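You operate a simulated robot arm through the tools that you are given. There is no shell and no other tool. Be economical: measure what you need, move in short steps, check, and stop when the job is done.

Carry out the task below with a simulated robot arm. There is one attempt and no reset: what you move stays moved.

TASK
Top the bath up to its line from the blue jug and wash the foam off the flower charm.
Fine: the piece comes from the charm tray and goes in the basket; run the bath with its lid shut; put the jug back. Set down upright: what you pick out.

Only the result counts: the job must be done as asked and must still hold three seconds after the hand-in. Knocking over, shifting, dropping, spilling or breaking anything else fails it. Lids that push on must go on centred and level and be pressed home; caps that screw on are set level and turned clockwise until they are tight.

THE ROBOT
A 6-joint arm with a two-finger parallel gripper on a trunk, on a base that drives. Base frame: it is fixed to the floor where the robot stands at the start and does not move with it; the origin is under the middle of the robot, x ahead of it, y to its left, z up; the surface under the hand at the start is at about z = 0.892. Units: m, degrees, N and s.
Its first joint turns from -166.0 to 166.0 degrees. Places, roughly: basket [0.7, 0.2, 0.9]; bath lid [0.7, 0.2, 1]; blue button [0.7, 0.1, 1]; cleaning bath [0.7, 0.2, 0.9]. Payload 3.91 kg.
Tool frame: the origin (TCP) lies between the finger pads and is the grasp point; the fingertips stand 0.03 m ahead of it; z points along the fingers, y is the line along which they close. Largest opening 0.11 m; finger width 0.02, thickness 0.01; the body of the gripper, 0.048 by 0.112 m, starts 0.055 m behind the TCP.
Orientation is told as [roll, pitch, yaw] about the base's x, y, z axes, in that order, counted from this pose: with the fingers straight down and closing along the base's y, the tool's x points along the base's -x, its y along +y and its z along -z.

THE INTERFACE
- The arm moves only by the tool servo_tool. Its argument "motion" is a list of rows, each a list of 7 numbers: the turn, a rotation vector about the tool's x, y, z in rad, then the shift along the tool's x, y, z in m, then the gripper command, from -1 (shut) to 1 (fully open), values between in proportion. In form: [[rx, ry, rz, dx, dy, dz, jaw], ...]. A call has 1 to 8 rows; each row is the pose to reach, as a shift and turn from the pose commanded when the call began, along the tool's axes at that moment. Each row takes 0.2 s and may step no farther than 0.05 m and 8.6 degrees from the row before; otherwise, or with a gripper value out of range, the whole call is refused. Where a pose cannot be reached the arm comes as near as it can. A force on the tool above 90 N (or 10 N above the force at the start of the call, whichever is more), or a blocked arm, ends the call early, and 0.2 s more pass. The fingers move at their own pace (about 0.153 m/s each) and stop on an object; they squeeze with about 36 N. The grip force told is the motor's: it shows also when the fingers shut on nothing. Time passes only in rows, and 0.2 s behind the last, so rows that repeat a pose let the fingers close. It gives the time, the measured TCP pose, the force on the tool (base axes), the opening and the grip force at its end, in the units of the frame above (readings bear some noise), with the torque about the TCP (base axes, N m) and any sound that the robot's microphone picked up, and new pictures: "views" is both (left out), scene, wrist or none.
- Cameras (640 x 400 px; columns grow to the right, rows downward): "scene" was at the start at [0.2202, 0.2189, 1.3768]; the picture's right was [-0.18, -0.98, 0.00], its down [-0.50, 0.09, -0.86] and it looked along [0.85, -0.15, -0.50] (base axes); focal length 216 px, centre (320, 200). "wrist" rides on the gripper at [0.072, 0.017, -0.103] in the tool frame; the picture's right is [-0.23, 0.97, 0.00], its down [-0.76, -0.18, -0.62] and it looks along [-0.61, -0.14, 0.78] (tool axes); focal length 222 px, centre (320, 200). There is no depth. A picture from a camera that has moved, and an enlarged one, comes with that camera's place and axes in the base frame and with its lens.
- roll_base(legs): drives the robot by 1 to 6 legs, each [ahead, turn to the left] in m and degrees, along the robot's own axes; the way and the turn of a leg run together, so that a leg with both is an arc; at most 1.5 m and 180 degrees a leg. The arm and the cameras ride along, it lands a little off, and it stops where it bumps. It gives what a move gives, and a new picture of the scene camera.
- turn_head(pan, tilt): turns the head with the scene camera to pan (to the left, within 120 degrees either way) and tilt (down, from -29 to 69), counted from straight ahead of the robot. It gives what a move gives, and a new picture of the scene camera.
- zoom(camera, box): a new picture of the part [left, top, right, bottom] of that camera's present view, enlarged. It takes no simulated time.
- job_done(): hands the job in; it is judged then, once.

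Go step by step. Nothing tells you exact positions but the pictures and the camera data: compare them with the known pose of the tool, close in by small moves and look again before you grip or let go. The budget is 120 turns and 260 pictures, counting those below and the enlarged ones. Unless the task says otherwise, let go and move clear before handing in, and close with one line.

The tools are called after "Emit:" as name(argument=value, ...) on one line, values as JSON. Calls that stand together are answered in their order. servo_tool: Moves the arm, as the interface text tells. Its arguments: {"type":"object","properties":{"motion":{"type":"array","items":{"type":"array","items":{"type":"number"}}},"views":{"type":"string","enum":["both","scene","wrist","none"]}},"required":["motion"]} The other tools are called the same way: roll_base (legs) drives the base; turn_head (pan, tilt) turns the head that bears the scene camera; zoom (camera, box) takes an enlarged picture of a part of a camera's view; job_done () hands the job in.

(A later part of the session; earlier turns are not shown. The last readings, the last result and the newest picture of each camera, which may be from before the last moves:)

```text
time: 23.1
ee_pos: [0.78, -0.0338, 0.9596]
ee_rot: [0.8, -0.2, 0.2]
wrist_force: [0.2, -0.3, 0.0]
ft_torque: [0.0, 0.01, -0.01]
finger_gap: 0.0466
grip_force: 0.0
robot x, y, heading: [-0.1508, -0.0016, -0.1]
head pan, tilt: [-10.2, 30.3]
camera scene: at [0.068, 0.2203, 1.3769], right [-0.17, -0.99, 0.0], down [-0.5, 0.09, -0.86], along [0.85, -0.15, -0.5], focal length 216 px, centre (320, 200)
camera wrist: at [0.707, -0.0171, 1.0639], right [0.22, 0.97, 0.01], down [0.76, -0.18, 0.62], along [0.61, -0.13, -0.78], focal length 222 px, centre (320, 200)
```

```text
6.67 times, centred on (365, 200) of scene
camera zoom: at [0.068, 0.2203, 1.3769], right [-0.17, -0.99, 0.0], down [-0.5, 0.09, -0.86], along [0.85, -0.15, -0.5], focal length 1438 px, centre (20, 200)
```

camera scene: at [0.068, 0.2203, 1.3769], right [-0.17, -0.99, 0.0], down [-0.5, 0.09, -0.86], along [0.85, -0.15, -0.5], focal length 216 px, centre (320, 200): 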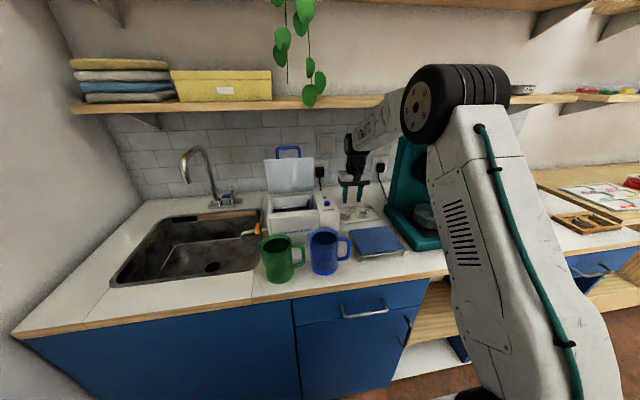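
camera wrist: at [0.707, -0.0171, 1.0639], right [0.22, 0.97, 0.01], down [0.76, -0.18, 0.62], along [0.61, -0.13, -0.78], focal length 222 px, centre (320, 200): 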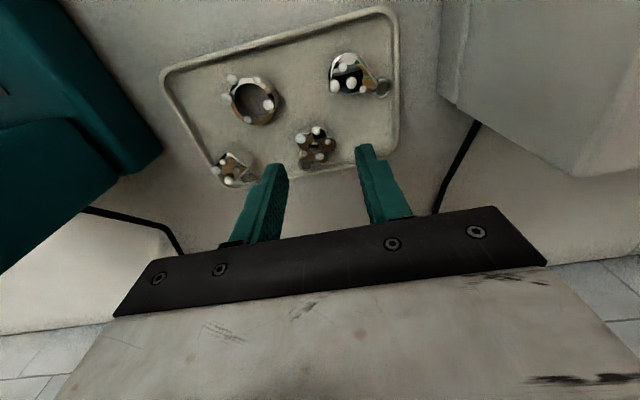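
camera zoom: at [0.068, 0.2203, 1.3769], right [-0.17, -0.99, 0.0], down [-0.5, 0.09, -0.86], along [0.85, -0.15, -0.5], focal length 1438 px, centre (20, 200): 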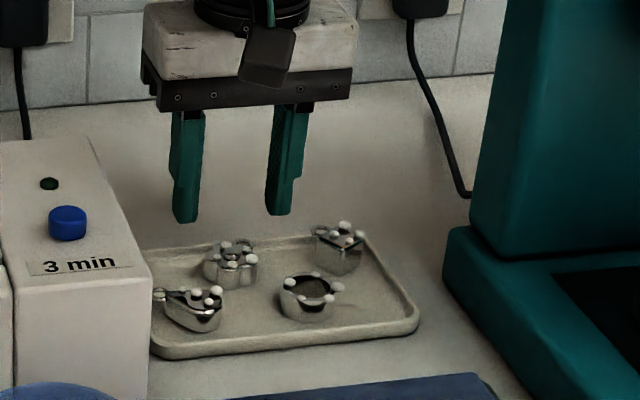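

Aligned; descending to the charm and closing.

Emit:
servo_tool(motion=[[0, 0, 0, 0.0015, -0.001, 0.015, -0.15], [0, 0, 0, 0.0015, -0.001, 0.031, -0.15], [0, 0, 0, 0.0015, -0.001, 0.031, -0.6], [0, 0, 0, 0.0015, -0.001, 0.031, -1], [0, 0, 0, 0.0015, -0.001, 0.031, -1]], views="none")

Emit:
zoom(camera="wrist", box=[240, 90, 400, 215])

Emit:
zoom(camera="scene", box=[330, 170, 400, 230])

```text
time: 24.3
ee_pos: [0.7768, -0.0364, 0.9277]
ee_rot: [0.7, -0.1, 0.3]
wrist_force: [-0.6, -0.9, 1.0]
ft_torque: [0.03, -0.01, -0.01]
finger_gap: 0.0308
grip_force: 36.5
robot x, y, heading: [-0.1498, 0.0019, 0.2]
head pan, tilt: [-10.2, 30.3]
```

```text
3.20 times, centred on (320, 152) of wrist
camera zoom: at [0.7049, -0.0189, 1.0324], right [0.22, 0.97, 0.01], down [0.76, -0.18, 0.62], along [0.61, -0.13, -0.78], focal length 711 px, centre (320, 352)
```

zoom: 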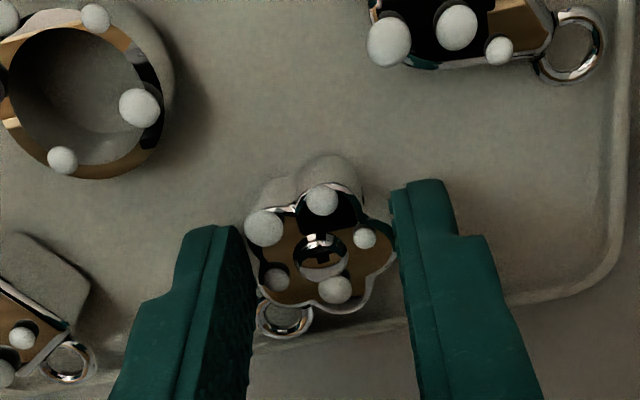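

```text
6.67 times, centred on (365, 200) of scene
camera zoom: at [0.0684, 0.2203, 1.3768], right [-0.17, -0.99, 0.0], down [-0.5, 0.09, -0.86], along [0.85, -0.15, -0.5], focal length 1438 px, centre (20, 200)
```

zoom: 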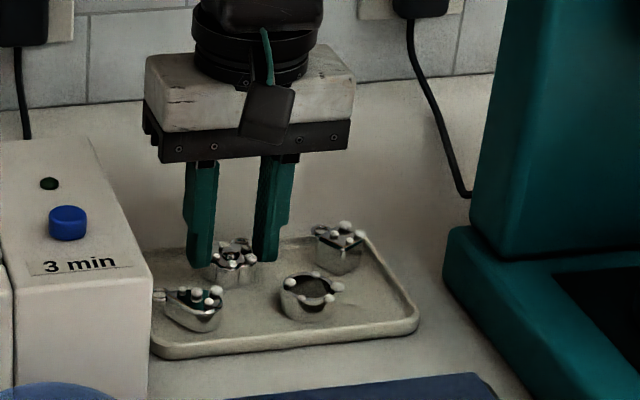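

Held with a 31 mm gap. I lift and carry it at height toward the bath, aiming at (0.69, 0.214).

Emit:
servo_tool(motion=[[0, 0, 0, 0, 0, -0.04, -1], [0, 0, 0, 0, 0, -0.085, -1], [0, 0, 0, 0.01, 0, -0.13, -1], [0, 0, 0, 0.03, 0, -0.17, -1], [0, 0, 0, 0.06, 0.02, -0.2, -1], [0, 0, 0, 0.087, 0.05, -0.2, -1], [0, 0, 0, 0.087, 0.095, -0.2, -1], [0, 0, 0, 0.087, 0.14, -0.2, -1]], views="wrist")

Emit:
servo_tool(motion=[[0, 0, 0, 0, 0.045, 0, -1], [0, 0, 0, 0, 0.09, 0, -1], [0, 0, 0, 0, 0.11, 0.02, -1], [0, 0, 0, 0, 0.11, 0.06, -1]])

Emit:
zoom(camera="wrist", box=[220, 60, 420, 215])

Emit:
zoom(camera="scene", box=[250, 120, 350, 230])

```text
time: 26.1
ee_pos: [0.6896, 0.1024, 1.128]
ee_rot: [0.7, -0.1, 0.2]
wrist_force: [-0.1, -0.6, 0.3]
ft_torque: [0.03, -0.03, 0.01]
finger_gap: 0.0307
grip_force: 36.5
robot x, y, heading: [-0.1497, 0.0024, 0.4]
head pan, tilt: [-10.2, 30.3]
camera wrist: at [0.6168, 0.1186, 1.2326], right [0.22, 0.97, 0.01], down [0.76, -0.18, 0.62], along [0.61, -0.13, -0.78], focal length 222 px, centre (320, 200)
```

wrist: 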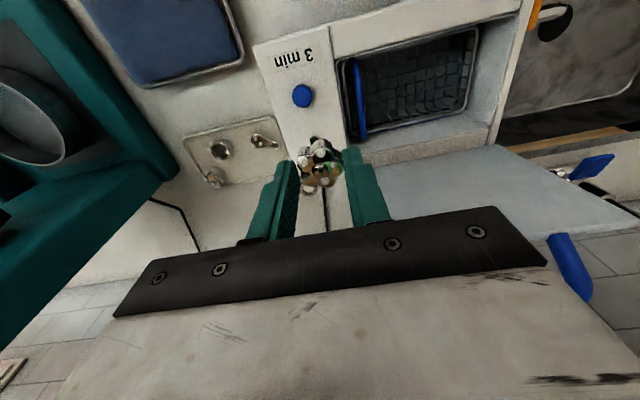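

```text
time: 27.1
ee_pos: [0.6877, 0.2138, 1.0684]
ee_rot: [0.7, -0.2, 0.3]
wrist_force: [-0.4, 0.4, 1.0]
ft_torque: [0.0, -0.02, 0.02]
finger_gap: 0.0307
grip_force: 35.5
robot x, y, heading: [-0.1497, 0.0024, 0.2]
head pan, tilt: [-10.2, 30.3]
camera scene: at [0.0681, 0.2203, 1.3769], right [-0.17, -0.99, 0.0], down [-0.5, 0.09, -0.86], along [0.85, -0.15, -0.5], focal length 216 px, centre (320, 200)
camera wrist: at [0.6159, 0.2297, 1.1736], right [0.22, 0.97, 0.01], down [0.76, -0.18, 0.62], along [0.61, -0.13, -0.78], focal length 222 px, centre (320, 200)
```

scene: 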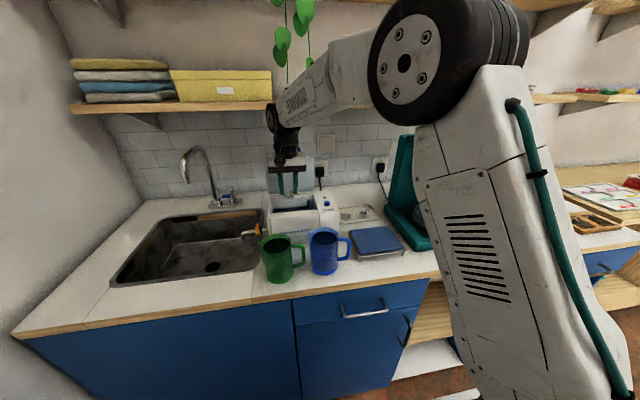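
wrist: 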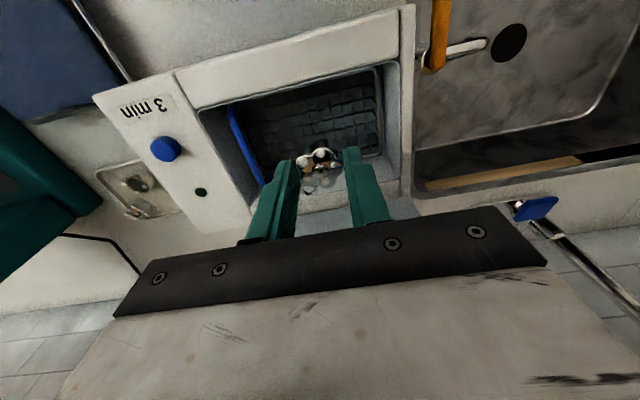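

```text
2.58 times, centred on (320, 138) of wrist
camera zoom: at [0.6159, 0.2297, 1.1736], right [0.22, 0.97, 0.01], down [0.76, -0.18, 0.62], along [0.61, -0.13, -0.78], focal length 573 px, centre (320, 361)
```

zoom: 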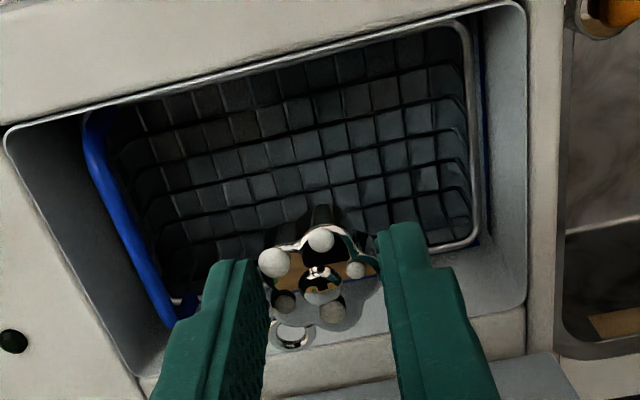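

```text
3.64 times, centred on (300, 175) of scene
camera zoom: at [0.0681, 0.2203, 1.3769], right [-0.17, -0.99, 0.0], down [-0.5, 0.09, -0.86], along [0.85, -0.15, -0.5], focal length 784 px, centre (393, 291)
```

zoom: 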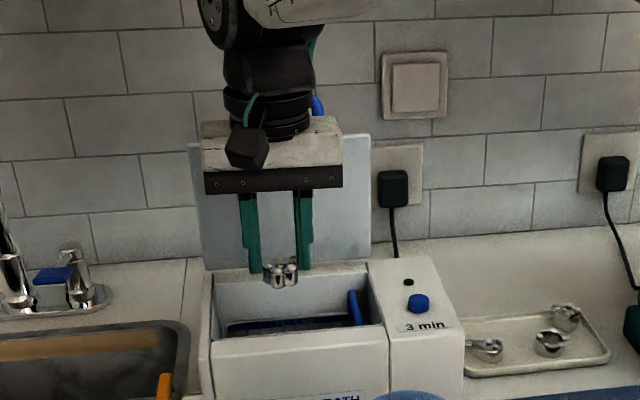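

The charm hangs upright over the basket, with room for the hand between the basket's handle and the tank wall. I lower in.

Emit:
servo_tool(motion=[[0, 0, 0, -0.004, 0.001, 0.04, -1], [0, 0, 0, -0.004, 0.001, 0.08, -1], [0, 0, 0, -0.004, 0.001, 0.11, -1]], views="none")

Emit:
zoom(camera="wrist", box=[220, 60, 420, 215])

Emit:
zoom(camera="scene", box=[250, 140, 350, 230])

```text
time: 27.9
ee_pos: [0.6939, 0.2162, 0.9605]
ee_rot: [0.7, -0.2, 0.3]
wrist_force: [-1.8, 0.2, 9.4]
ft_torque: [-0.03, 0.04, -0.02]
finger_gap: 0.0306
grip_force: 36.2
robot x, y, heading: [-0.1514, -0.0018, 0.3]
head pan, tilt: [-10.2, 30.3]
```

```text
2.58 times, centred on (320, 138) of wrist
camera zoom: at [0.6206, 0.2311, 1.0654], right [0.22, 0.97, 0.01], down [0.76, -0.18, 0.62], along [0.61, -0.13, -0.78], focal length 573 px, centre (320, 361)
```

zoom: 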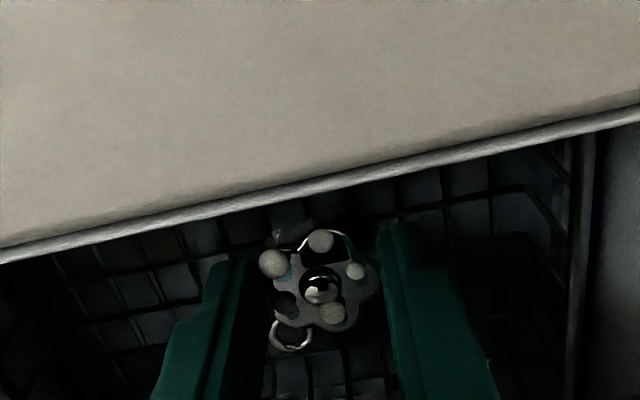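

```text
4.44 times, centred on (300, 185) of scene
camera zoom: at [0.068, 0.2203, 1.3769], right [-0.17, -0.99, 0.0], down [-0.5, 0.09, -0.86], along [0.85, -0.15, -0.5], focal length 958 px, centre (409, 267)
```

zoom: 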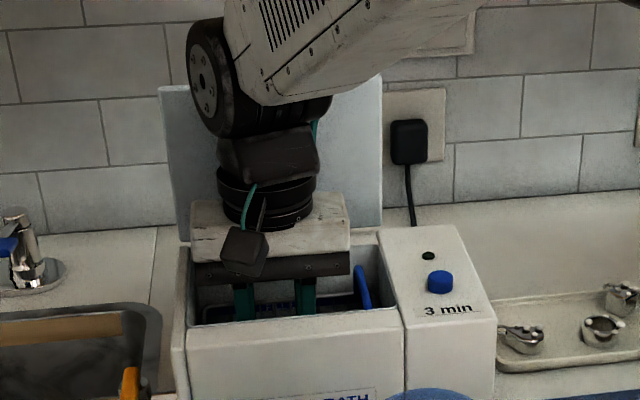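

A 9 N upward force with no torque means the charm's base is on the basket floor. I release and withdraw straight up.

Emit:
servo_tool(motion=[[0, 0, 0, 0, 0, -0.001, -1], [0, 0, 0, 0, 0, -0.001, -0.3], [0, 0, 0, 0, 0, -0.001, -0.15], [0, 0, 0, 0, 0, -0.02, -0.15], [0, 0, 0, 0, 0, -0.06, -0.15], [0, 0, 0, 0, 0, -0.1, -0.15], [0, 0, 0, 0, 0, -0.14, -0.15]], views="none")

Emit:
zoom(camera="wrist", box=[220, 60, 420, 215])

```text
time: 29.5
ee_pos: [0.6932, 0.214, 1.0998]
ee_rot: [0.6, 0.0, 0.2]
wrist_force: [0.8, 0.1, -0.5]
ft_torque: [0.01, -0.02, -0.01]
finger_gap: 0.0469
grip_force: 0.1
robot x, y, heading: [-0.1495, 0.0, 0.1]
head pan, tilt: [-10.2, 30.3]
```

```text
2.58 times, centred on (320, 138) of wrist
camera zoom: at [0.6199, 0.2291, 1.2033], right [0.22, 0.97, 0.01], down [0.76, -0.18, 0.62], along [0.61, -0.13, -0.78], focal length 573 px, centre (320, 361)
```

zoom: 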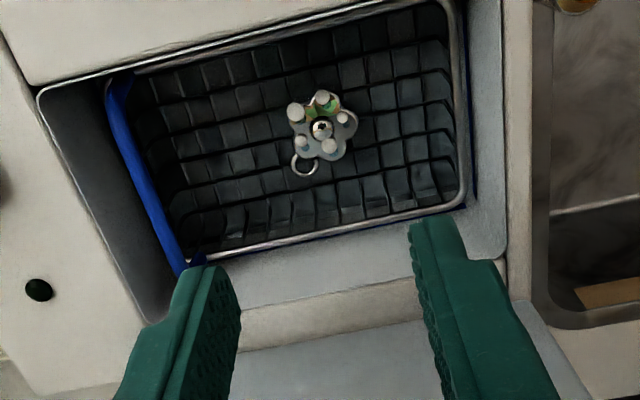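

The flower charm stands upright in the basket. Next is the blue jug: I back off and turn the hand 90° to grip its body from above, front to back.

Emit:
servo_tool(motion=[[0, 0, 0, 0.02, 0, -0.04, 0], [0, 0, 0, 0.05, 0, -0.07, 0.3], [0, 0, -0.14, 0.08, -0.02, -0.1, 0.6], [0, 0, -0.28, 0.11, -0.04, -0.1, 1], [0, 0, -0.42, 0.14, -0.06, -0.1, 1], [0, 0, -0.56, 0.17, -0.08, -0.1, 1], [0, 0, -0.7, 0.184, -0.08, -0.1, 1], [0, 0, -0.84, 0.184, -0.08, -0.1, 1]], views="none")

Emit:
servo_tool(motion=[[0, 0, -0.14, 0, 0, 0, 1], [0, 0, -0.28, 0, 0, 0, 1], [0, 0, -0.42, 0, 0, 0, 1], [0, 0, -0.56, 0, 0, 0, 1], [0, 0, -0.7, 0, 0, 0, 1], [0, 0, -0.731, 0, 0, 0, 1]])

Emit:
zoom(camera="scene", box=[250, 180, 370, 290])

```text
time: 31.3
ee_pos: [0.5073, 0.1316, 1.1989]
ee_rot: [0.4, -0.4, 48.6]
wrist_force: [-0.1, -0.4, 0.9]
ft_torque: [0.02, -0.03, 0.0]
finger_gap: 0.1098
grip_force: 0.0
robot x, y, heading: [-0.1512, -0.0001, 0.5]
head pan, tilt: [-10.2, 30.3]
```

```text
time: 32.7
ee_pos: [0.5086, 0.1315, 1.1986]
ee_rot: [-0.2, -0.8, 90.5]
wrist_force: [0.0, 0.2, -0.1]
ft_torque: [0.03, -0.01, 0.0]
finger_gap: 0.1098
grip_force: 0.0
robot x, y, heading: [-0.1496, 0.0003, 0.3]
head pan, tilt: [-10.2, 30.3]
camera scene: at [0.0683, 0.2203, 1.3768], right [-0.17, -0.99, 0.0], down [-0.5, 0.09, -0.86], along [0.85, -0.15, -0.5], focal length 216 px, centre (320, 200)
camera wrist: at [0.4926, 0.0581, 1.3018], right [-0.98, 0.22, 0.0], down [0.17, 0.76, 0.63], along [0.14, 0.62, -0.77], focal length 222 px, centre (320, 200)
```

scene: 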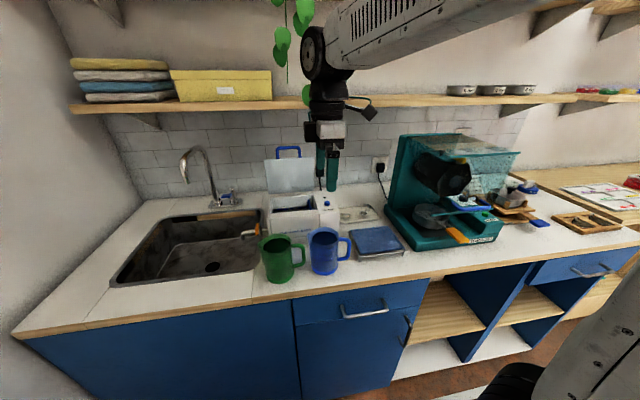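
wrist: 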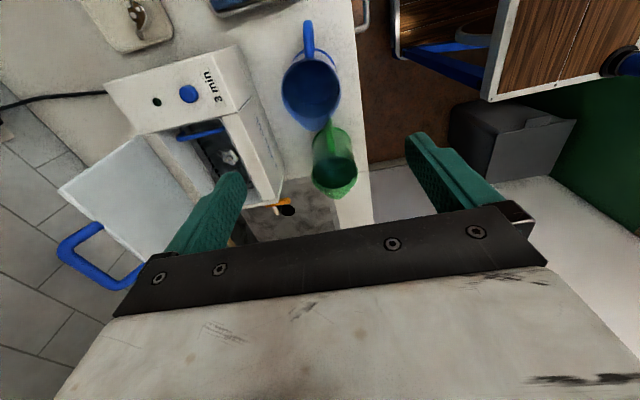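

```text
3.64 times, centred on (310, 235) of scene
camera zoom: at [0.0683, 0.2203, 1.3768], right [-0.17, -0.99, 0.0], down [-0.5, 0.09, -0.86], along [0.85, -0.15, -0.5], focal length 784 px, centre (356, 73)
```

zoom: 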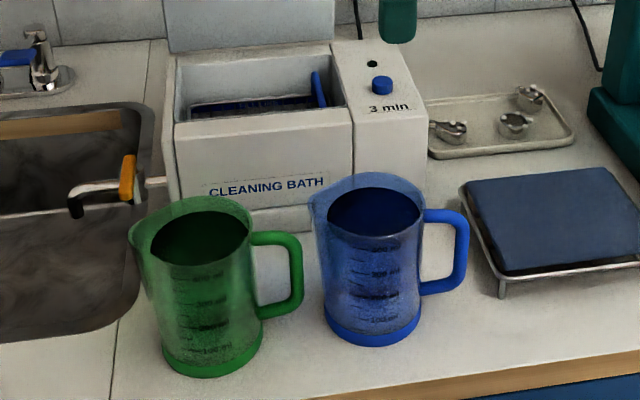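

I enlarge the wrist view of the jugs to fix the blue jug's centre and spout.

Emit:
zoom(camera="wrist", box=[250, 5, 380, 205])

Emit:
zoom(camera="wrist", box=[270, 10, 350, 140])

```text
2.00 times, centred on (315, 105) of wrist
camera zoom: at [0.4926, 0.0581, 1.3018], right [-0.98, 0.22, 0.0], down [0.17, 0.76, 0.63], along [0.14, 0.62, -0.77], focal length 444 px, centre (330, 390)
```

zoom: 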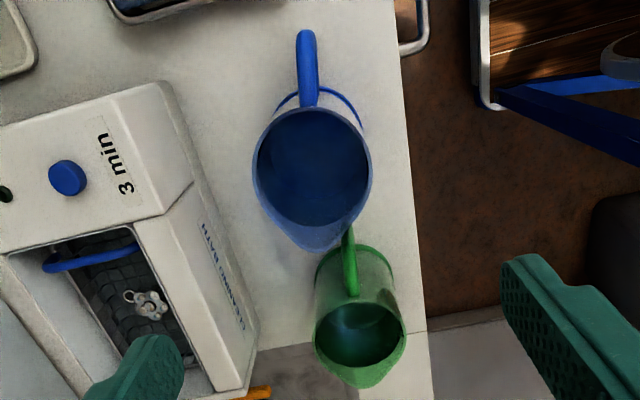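

```text
3.08 times, centred on (310, 75) of wrist
camera zoom: at [0.4926, 0.0581, 1.3018], right [-0.98, 0.22, 0.0], down [0.17, 0.76, 0.63], along [0.14, 0.62, -0.77], focal length 684 px, centre (351, 585)
```

zoom: 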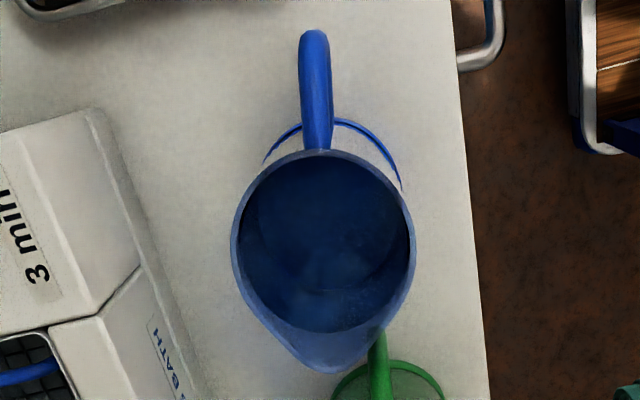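

The jug's centre is about (0.516, 0.128), rim z ≈ 0.995, spout turned about 10° toward +x. I turn the hand to match and lower to just above the rim.

Emit:
servo_tool(motion=[[0, 0, 0.09, 0.0045, -0.0075, 0.04, 1], [0, 0, 0.18, 0.0045, -0.0075, 0.085, 1], [0, 0, 0.18, 0.0045, -0.0075, 0.13, 1], [0, 0, 0.18, 0.0045, -0.0075, 0.155, 1]])

Emit:
zoom(camera="wrist", box=[200, 20, 480, 215])

Emit:
zoom(camera="scene", box=[250, 180, 370, 290])

```text
time: 33.7
ee_pos: [0.5161, 0.1306, 1.0431]
ee_rot: [0.0, -0.9, 79.9]
wrist_force: [-0.2, 0.6, -0.1]
ft_torque: [-0.01, -0.02, 0.02]
finger_gap: 0.11
grip_force: 0.0
robot x, y, heading: [-0.1513, -0.0, 0.2]
head pan, tilt: [-10.2, 30.3]
camera scene: at [0.0681, 0.2203, 1.3769], right [-0.17, -0.99, 0.0], down [-0.5, 0.09, -0.86], along [0.85, -0.15, -0.5], focal length 216 px, centre (320, 200)
camera wrist: at [0.4869, 0.0603, 1.1463], right [-0.92, 0.39, 0.0], down [0.31, 0.71, 0.63], along [0.25, 0.58, -0.77], focal length 222 px, centre (320, 200)
```

scene: 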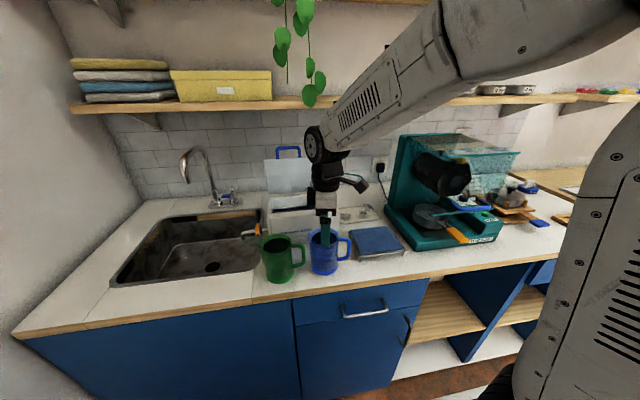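
wrist: 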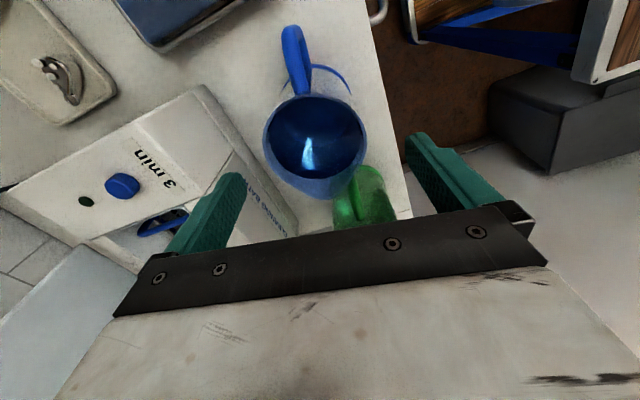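

```text
2.05 times, centred on (340, 118) of wrist
camera zoom: at [0.4869, 0.0603, 1.1463], right [-0.92, 0.39, 0.0], down [0.31, 0.71, 0.63], along [0.25, 0.58, -0.77], focal length 456 px, centre (279, 369)
```

zoom: 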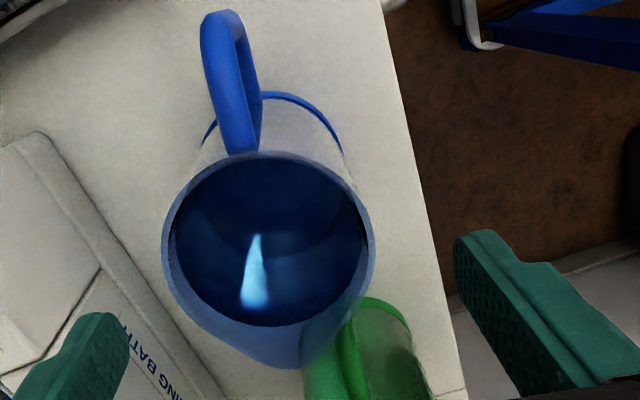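

```text
3.64 times, centred on (310, 235) of scene
camera zoom: at [0.0681, 0.2203, 1.3769], right [-0.17, -0.99, 0.0], down [-0.5, 0.09, -0.86], along [0.85, -0.15, -0.5], focal length 784 px, centre (356, 73)
```

zoom: 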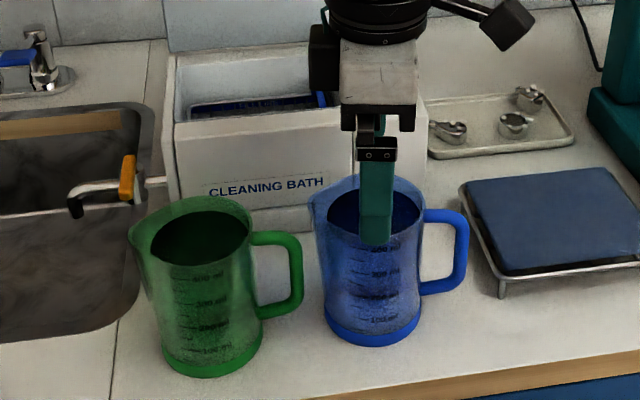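

The centre is confirmed at (0.517, 0.127). I lower around the jug's body and close.

Emit:
servo_tool(motion=[[0, 0, 0, 0.003, 0, 0.03, 1], [0, 0, 0, 0.0035, 0, 0.06, 1], [0, 0, 0, 0.0035, 0, 0.09, 1]], views="none")

Emit:
zoom(camera="scene", box=[250, 180, 370, 290])

Emit:
zoom(camera="wrist", box=[160, 20, 520, 215])

```text
time: 34.5
ee_pos: [0.5155, 0.1264, 0.9529]
ee_rot: [0.0, -0.7, 80.0]
wrist_force: [-0.1, -0.2, 0.7]
ft_torque: [-0.05, -0.03, 0.01]
finger_gap: 0.11
grip_force: 0.0
robot x, y, heading: [-0.1519, -0.006, 0.1]
head pan, tilt: [-10.2, 30.3]
```

```text
3.64 times, centred on (310, 235) of scene
camera zoom: at [0.0681, 0.2203, 1.3769], right [-0.17, -0.99, 0.0], down [-0.5, 0.09, -0.86], along [0.85, -0.15, -0.5], focal length 784 px, centre (356, 73)
```

zoom: 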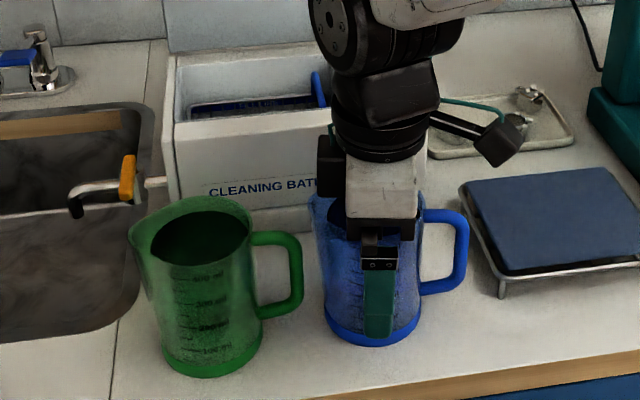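

```text
1.78 times, centred on (340, 118) of wrist
camera zoom: at [0.4863, 0.0572, 1.0561], right [-0.92, 0.39, 0.0], down [0.31, 0.71, 0.63], along [0.25, 0.58, -0.77], focal length 395 px, centre (284, 347)
```

zoom: 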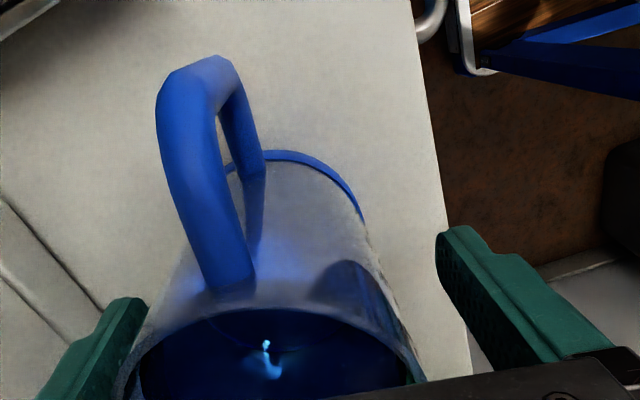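

The jug sits a few mm closer to the far finger. I shift 5 mm and close.

Emit:
servo_tool(motion=[[0, 0, 0, 0, -0.006, 0, 1], [0, 0, 0, 0, -0.006, 0, 0.4], [0, 0, 0, 0, -0.006, 0, -0.2], [0, 0, 0, 0, -0.006, 0, -1], [0, 0, 0, 0, -0.006, 0, -1]], views="none")

Emit:
zoom(camera="scene", box=[250, 180, 370, 290])

Emit:
zoom(camera="wrist", box=[160, 20, 520, 215])

```text
time: 35.7
ee_pos: [0.5221, 0.1256, 0.9515]
ee_rot: [-0.1, -0.7, 80.0]
wrist_force: [1.5, 0.7, 0.0]
ft_torque: [0.02, -0.21, 0.02]
finger_gap: 0.0737
grip_force: 36.3
robot x, y, heading: [-0.151, -0.0, 0.2]
head pan, tilt: [-10.2, 30.3]
```

```text
3.64 times, centred on (310, 235) of scene
camera zoom: at [0.0684, 0.2204, 1.3768], right [-0.17, -0.99, 0.0], down [-0.5, 0.09, -0.86], along [0.85, -0.15, -0.5], focal length 784 px, centre (356, 73)
```

zoom: 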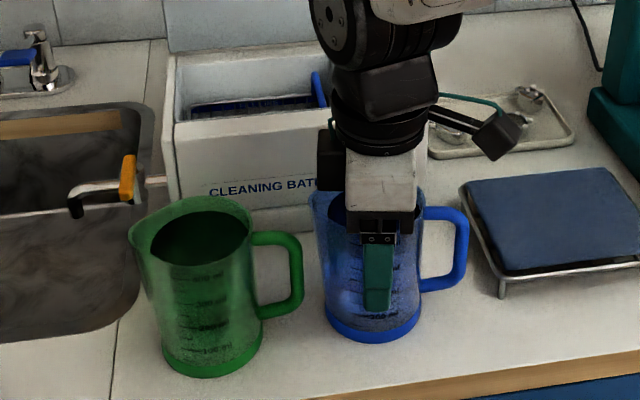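

```text
1.78 times, centred on (340, 118) of wrist
camera zoom: at [0.4933, 0.0564, 1.0562], right [-0.92, 0.39, 0.0], down [0.31, 0.71, 0.63], along [0.25, 0.58, -0.78], focal length 395 px, centre (284, 347)
```

zoom: 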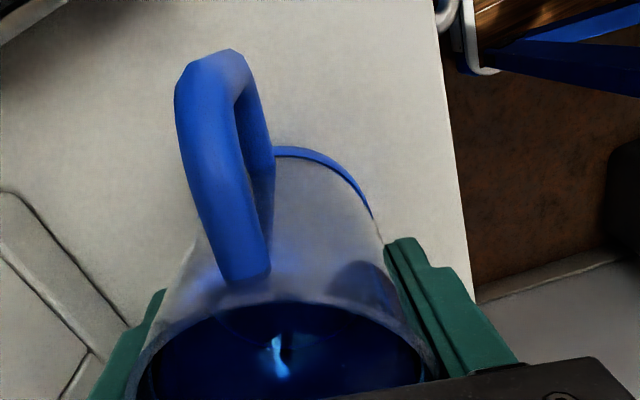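

Gripped (74 mm). I lift slowly and check the weight.

Emit:
servo_tool(motion=[[0, 0, 0, 0, 0, -0.01, -1], [0, 0, 0, 0, 0, -0.03, -1], [0, 0, 0, 0, 0, -0.06, -1], [0, 0, 0, 0, 0, -0.09, -1], [0, 0, 0, 0, 0, -0.12, -1], [0, 0, 0, 0, 0, -0.15, -1], [0, 0, 0, 0, 0, -0.165, -1], [0, 0, 0, 0, 0, -0.165, -1]])

```text
time: 37.5
ee_pos: [0.5221, 0.1238, 1.1187]
ee_rot: [0.0, -0.6, 80.0]
wrist_force: [-0.4, 0.3, -4.3]
ft_torque: [0.08, 0.0, -0.04]
finger_gap: 0.0735
grip_force: 36.5
robot x, y, heading: [-0.1498, -0.001, 0.4]
head pan, tilt: [-10.2, 30.3]
camera scene: at [0.0685, 0.2204, 1.3768], right [-0.17, -0.99, 0.0], down [-0.5, 0.09, -0.86], along [0.85, -0.15, -0.5], focal length 216 px, centre (320, 200)
camera wrist: at [0.4931, 0.0546, 1.2225], right [-0.92, 0.39, 0.0], down [0.31, 0.71, 0.63], along [0.25, 0.58, -0.78], focal length 222 px, centre (320, 200)
```

scene: 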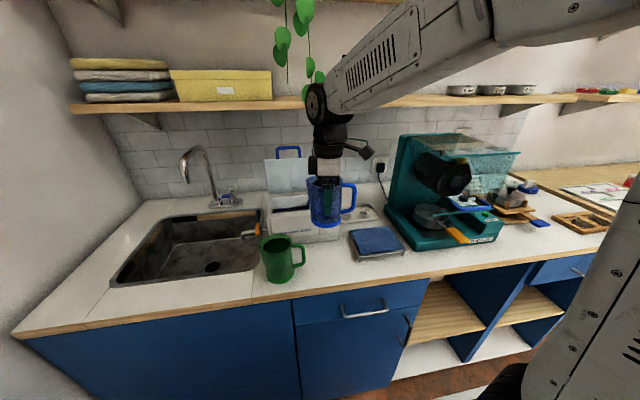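
wrist: 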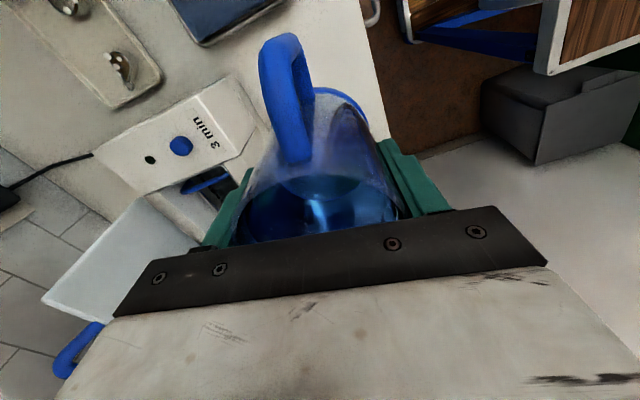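

It lifts cleanly, about 4.5 N. I carry it over beside the tank at (0.68, 0.118) with the spout toward +y, then look before tilting.

Emit:
servo_tool(motion=[[0, 0, -0.02, -0.002, -0.015, 0, -1], [0, 0, -0.05, -0.006, -0.045, 0, -1], [0, 0, -0.09, -0.01, -0.075, 0, -1], [0, 0, -0.13, -0.014, -0.105, 0.003, -1], [0, 0, -0.16, -0.018, -0.135, 0.006, -1], [0, 0, -0.175, -0.021, -0.152, 0.009, -1], [0, 0, -0.175, -0.0216, -0.1566, 0.011, -1], [0, 0, -0.175, -0.0216, -0.1566, 0.011, -1]])

Emit:
zoom(camera="scene", box=[250, 130, 370, 230])

```text
time: 39.3
ee_pos: [0.6799, 0.1144, 1.1072]
ee_rot: [-0.1, -0.7, 90.0]
wrist_force: [0.0, -0.3, -4.8]
ft_torque: [0.05, -0.04, 0.01]
finger_gap: 0.0739
grip_force: 36.1
robot x, y, heading: [-0.1502, -0.0018, 0.4]
head pan, tilt: [-10.2, 30.3]
camera scene: at [0.0685, 0.2203, 1.3768], right [-0.17, -0.99, 0.0], down [-0.5, 0.09, -0.86], along [0.85, -0.15, -0.5], focal length 216 px, centre (320, 200)
camera wrist: at [0.663, 0.0428, 1.2103], right [-0.97, 0.23, 0.0], down [0.18, 0.75, 0.63], along [0.14, 0.62, -0.77], focal length 222 px, centre (320, 200)
```

scene: 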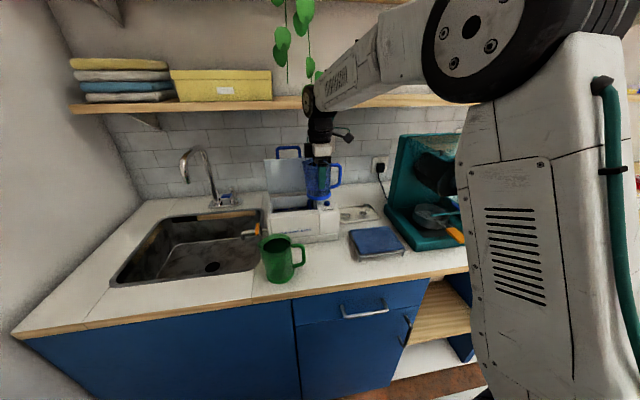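
wrist: 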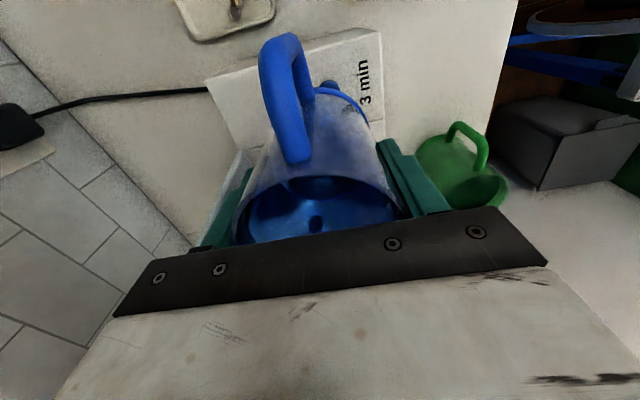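

```text
4.00 times, centred on (310, 180) of scene
camera zoom: at [0.0685, 0.2203, 1.3768], right [-0.17, -0.99, 0.0], down [-0.5, 0.09, -0.86], along [0.85, -0.15, -0.5], focal length 862 px, centre (360, 280)
```

zoom: 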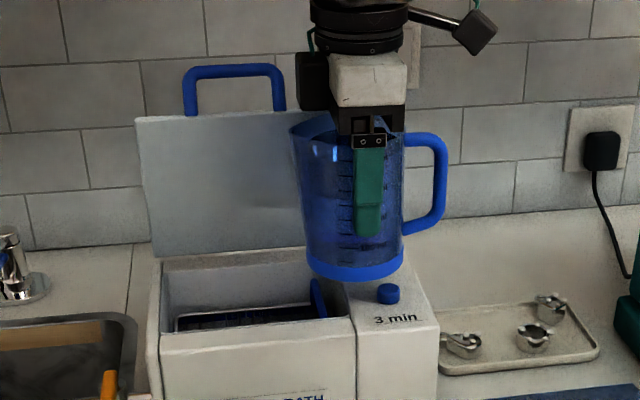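

Good placement beside the tank, clear of lid and button. I tilt 25° and look.

Emit:
servo_tool(motion=[[0, 0.11, 0, 0, 0, 0, -1], [0, 0.22, 0, 0, 0, 0, -1], [0, 0.33, 0, 0, 0, 0, -1], [0, 0.44, 0, 0, 0, 0, -1]], views="wrist")

Emit:
zoom(camera="scene", box=[250, 130, 370, 230])

```text
time: 40.3
ee_pos: [0.6786, 0.1162, 1.1058]
ee_rot: [-0.1, 24.7, 90.1]
wrist_force: [-0.5, 0.4, -5.3]
ft_torque: [0.06, 0.0, 0.01]
finger_gap: 0.0739
grip_force: 36.0
robot x, y, heading: [-0.1524, 0.0002, -0.1]
head pan, tilt: [-10.2, 30.3]
camera wrist: at [0.6632, 0.0947, 1.2318], right [-0.97, 0.21, -0.1], down [0.18, 0.95, 0.25], along [0.14, 0.23, -0.96], focal length 222 px, centre (320, 200)
```

wrist: 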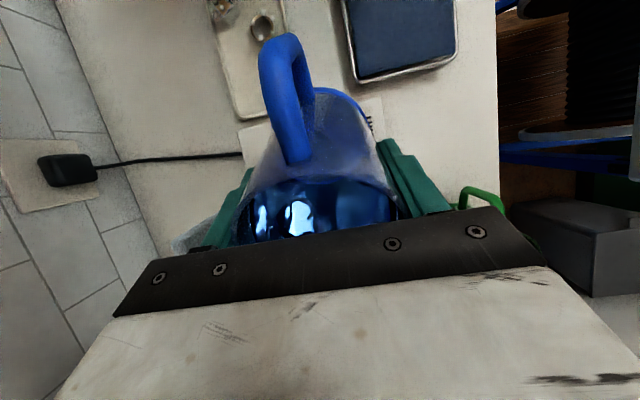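

```text
4.00 times, centred on (310, 180) of scene
camera zoom: at [0.0685, 0.2202, 1.3768], right [-0.17, -0.99, 0.0], down [-0.5, 0.09, -0.86], along [0.85, -0.15, -0.5], focal length 862 px, centre (360, 280)
```

zoom: 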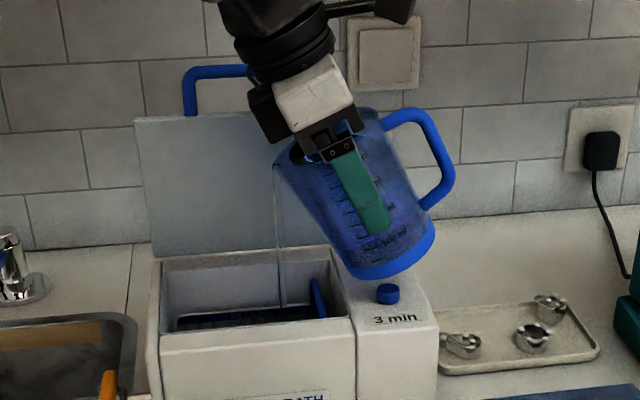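

A thin stream already falls inside the tank. I shift 15 mm toward its middle, tilt a little more and hold.

Emit:
servo_tool(motion=[[0, 0.02, 0, -0.007, 0, -0.003, -1], [0, 0.05, 0, -0.0137, 0, -0.0063, -1], [0, 0.08, 0, -0.0137, 0, -0.0063, -1], [0, 0.08, 0, -0.0137, 0, -0.0063, -1], [0, 0.08, 0, -0.0137, 0, -0.0063, -1]], views="none")

Emit:
zoom(camera="scene", box=[255, 150, 345, 230])

Emit:
zoom(camera="scene", box=[262, 185, 342, 225])

```text
time: 41.5
ee_pos: [0.6807, 0.1322, 1.1071]
ee_rot: [-0.1, 29.2, 90.0]
wrist_force: [-0.3, 0.3, -4.1]
ft_torque: [0.09, -0.05, -0.01]
finger_gap: 0.0739
grip_force: 36.2
robot x, y, heading: [-0.1506, 0.0, 0.3]
head pan, tilt: [-10.2, 30.3]
```

```text
5.00 times, centred on (300, 190) of scene
camera zoom: at [0.0685, 0.2204, 1.3768], right [-0.17, -0.99, 0.0], down [-0.5, 0.09, -0.86], along [0.85, -0.15, -0.5], focal length 1078 px, centre (420, 250)
```

zoom: 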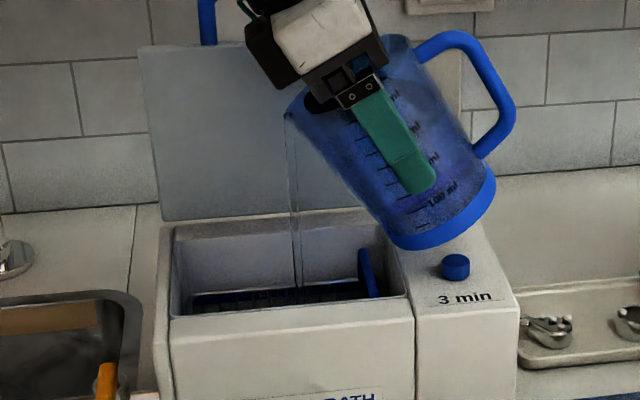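

```text
8.00 times, centred on (302, 205) of scene
camera zoom: at [0.0685, 0.2204, 1.3768], right [-0.17, -0.99, 0.0], down [-0.5, 0.09, -0.86], along [0.85, -0.15, -0.5], focal length 1725 px, centre (464, 160)
```

zoom: 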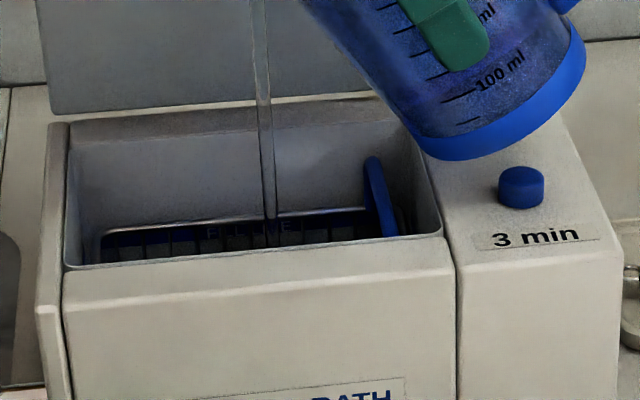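

The stream lands well. I continue, tilting slowly, and watch the level against the blue band.

Emit:
servo_tool(motion=[[0, 0.02, 0, 0, 0, 0, -1], [0, 0.05, 0, 0, 0, 0, -1], [0, 0.05, 0, 0, 0, 0, -1], [0, 0.05, 0, 0, 0, 0, -1], [0, 0.05, 0, 0, 0, 0, -1], [0, 0.05, 0, 0, 0, 0, -1], [0, 0.05, 0, 0, 0, 0, -1]], views="none")

Emit:
zoom(camera="scene", box=[265, 187, 325, 222])

Emit:
zoom(camera="wrist", box=[200, 100, 440, 240])

```text
time: 43.1
ee_pos: [0.6816, 0.1323, 1.1075]
ee_rot: [-0.1, 32.0, 90.0]
wrist_force: [0.4, 1.0, -4.3]
ft_torque: [0.09, 0.0, 0.01]
finger_gap: 0.074
grip_force: 35.9
robot x, y, heading: [-0.1519, 0.0024, 0.2]
head pan, tilt: [-10.2, 30.3]
```

```text
10.67 times, centred on (295, 204) of scene
camera zoom: at [0.0685, 0.2204, 1.3768], right [-0.17, -0.99, 0.0], down [-0.5, 0.09, -0.86], along [0.85, -0.15, -0.5], focal length 2300 px, centre (587, 152)
```

zoom: 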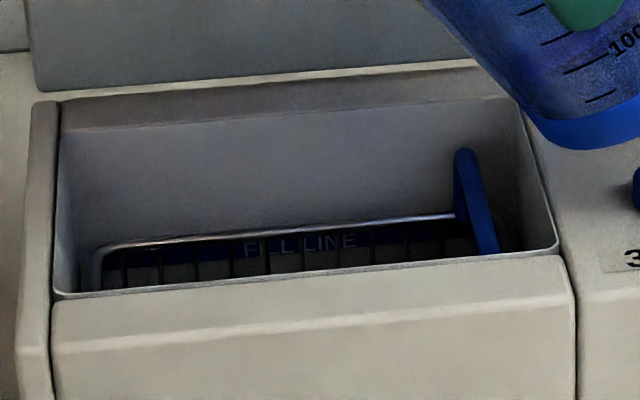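

```text
2.67 times, centred on (320, 170) of wrist
camera zoom: at [0.6635, 0.1268, 1.2341], right [-0.97, 0.19, -0.12], down [0.18, 0.98, 0.13], along [0.14, 0.1, -0.98], focal length 592 px, centre (320, 280)
```

zoom: 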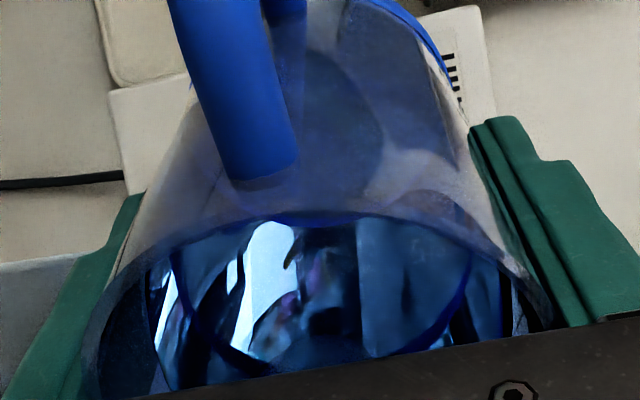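

The stream has run out at 32° (equilibrium), so each extra degree pours only some 6 ml. I tilt 8° more and look.

Emit:
servo_tool(motion=[[0, 0.03, 0, 0, 0, 0, -1], [0, 0.06, 0, 0, 0, 0, -1], [0, 0.09, 0, 0, 0, 0, -1], [0, 0.12, 0, 0, 0, 0, -1], [0, 0.14, 0, 0, 0, 0, -1], [0, 0.14, 0, 0, 0, 0, -1], [0, 0.14, 0, 0, 0, 0, -1], [0, 0.14, 0, 0, 0, 0, -1]], views="none")

Emit:
zoom(camera="scene", box=[265, 187, 325, 222])

Emit:
zoom(camera="scene", box=[250, 130, 370, 230])

```text
time: 44.9
ee_pos: [0.68, 0.1323, 1.1073]
ee_rot: [0.0, 40.1, 90.0]
wrist_force: [-0.9, 0.3, -4.0]
ft_torque: [0.09, 0.02, 0.0]
finger_gap: 0.0739
grip_force: 36.0
robot x, y, heading: [-0.1503, -0.0028, 0.4]
head pan, tilt: [-10.2, 30.3]
```

```text
10.67 times, centred on (295, 204) of scene
camera zoom: at [0.0685, 0.2204, 1.3768], right [-0.17, -0.99, 0.0], down [-0.5, 0.09, -0.86], along [0.85, -0.15, -0.5], focal length 2300 px, centre (587, 152)
```

zoom: 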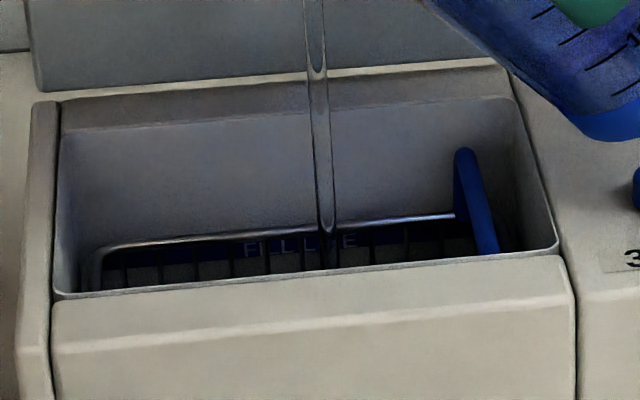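

```text
4.00 times, centred on (310, 180) of scene
camera zoom: at [0.0685, 0.2204, 1.3768], right [-0.17, -0.99, 0.0], down [-0.5, 0.09, -0.86], along [0.85, -0.15, -0.5], focal length 862 px, centre (360, 280)
```

zoom: 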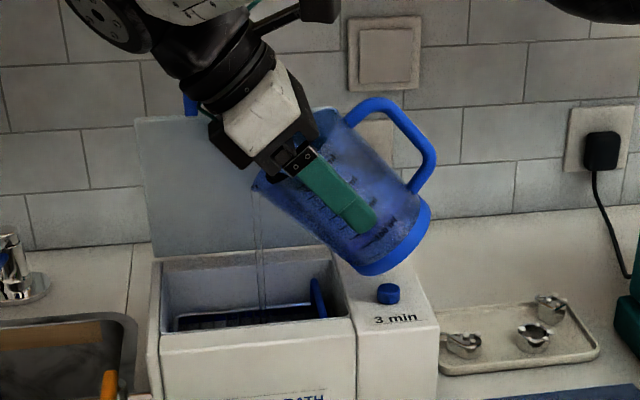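

Still flowing and level not yet at the band. I continue to 48°.

Emit:
servo_tool(motion=[[0, 0, 0, 0, 0, 0, -1], [0, 0.03, 0, 0, 0, 0, -1], [0, 0.06, 0, 0, 0, 0, -1], [0, 0.09, 0, 0, 0, 0, -1], [0, 0.12, 0, 0, 0, 0, -1], [0, 0.14, 0, 0, 0, 0, -1], [0, 0.14, 0, 0, 0, 0, -1], [0, 0.14, 0, 0, 0, 0, -1]], views="none")

Emit:
zoom(camera="scene", box=[269, 202, 317, 217])

Emit:
zoom(camera="wrist", box=[160, 60, 480, 240])

```text
time: 46.7
ee_pos: [0.6809, 0.1341, 1.1069]
ee_rot: [0.0, 48.2, 89.9]
wrist_force: [-0.6, 0.3, -3.3]
ft_torque: [0.09, -0.01, 0.01]
finger_gap: 0.0741
grip_force: 36.3
robot x, y, heading: [-0.1483, 0.003, 0.4]
head pan, tilt: [-10.2, 30.3]
```

```text
13.33 times, centred on (293, 210) of scene
camera zoom: at [0.0685, 0.2204, 1.3768], right [-0.17, -0.99, 0.0], down [-0.5, 0.09, -0.86], along [0.85, -0.15, -0.5], focal length 2875 px, centre (680, 73)
```

zoom: 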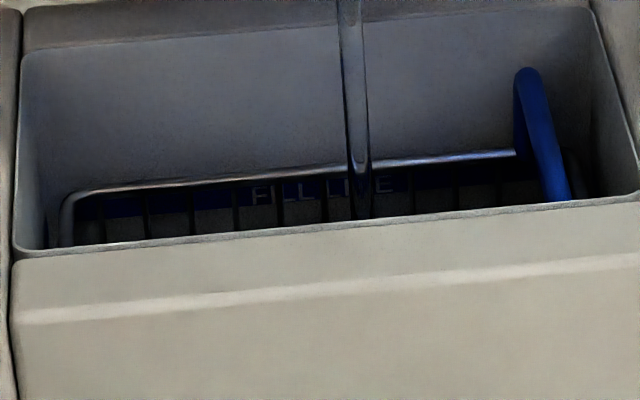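

```text
2.00 times, centred on (320, 150) of wrist
camera zoom: at [0.663, 0.162, 1.2306], right [-0.97, 0.15, -0.17], down [0.18, 0.97, -0.15], along [0.14, -0.18, -0.97], focal length 444 px, centre (320, 300)
```

zoom: 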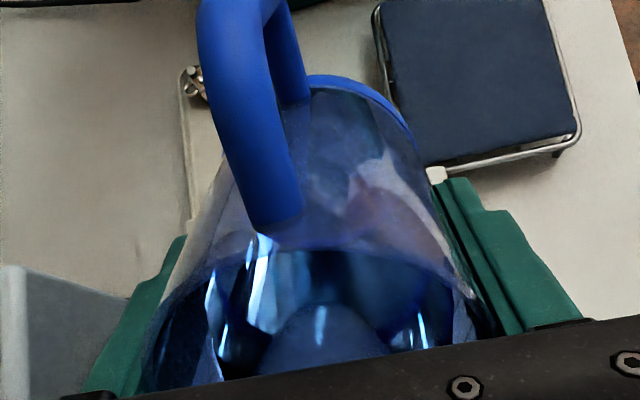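

I look closely at the strip under the band before pouring more.

Emit:
servo_tool(motion=[[0, 0, 0, 0, 0, 0, -1], [0, 0, 0, 0, 0, 0, -1], [0, 0, 0, 0, 0, 0, -1], [0, 0, 0, 0, 0, 0, -1], [0, 0, 0, 0, 0, 0, -1]], views="none")

Emit:
zoom(camera="scene", box=[272, 206, 302, 221])

Emit:
zoom(camera="scene", box=[285, 202, 315, 220])

```text
time: 47.9
ee_pos: [0.6798, 0.1321, 1.107]
ee_rot: [0.0, 48.0, 89.9]
wrist_force: [0.2, -1.1, -3.6]
ft_torque: [0.09, -0.01, 0.02]
finger_gap: 0.0737
grip_force: 36.0
robot x, y, heading: [-0.1535, 0.0018, 0.3]
head pan, tilt: [-10.2, 30.3]
```

```text
16.00 times, centred on (287, 214) of scene
camera zoom: at [0.0685, 0.2204, 1.3768], right [-0.17, -0.99, 0.0], down [-0.5, 0.09, -0.86], along [0.85, -0.15, -0.5], focal length 3450 px, centre (848, -16)
```

zoom: 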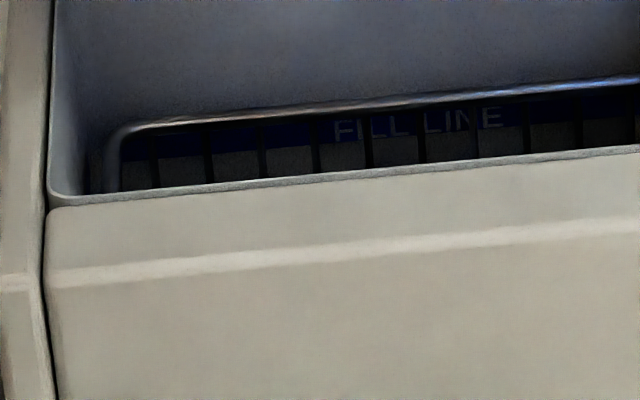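

```text
16.00 times, centred on (300, 211) of scene
camera zoom: at [0.0685, 0.2204, 1.3768], right [-0.17, -0.99, 0.0], down [-0.5, 0.09, -0.86], along [0.85, -0.15, -0.5], focal length 3450 px, centre (640, 24)
```

zoom: 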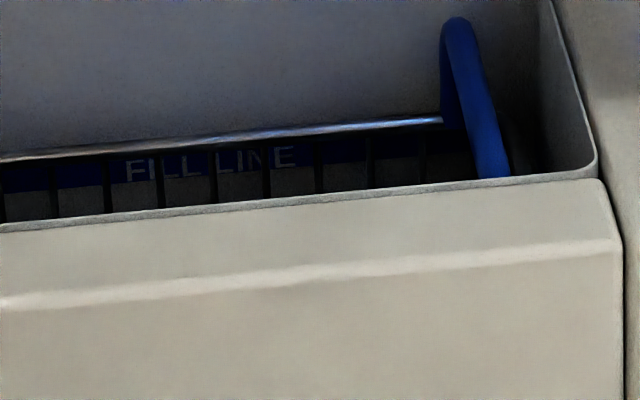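

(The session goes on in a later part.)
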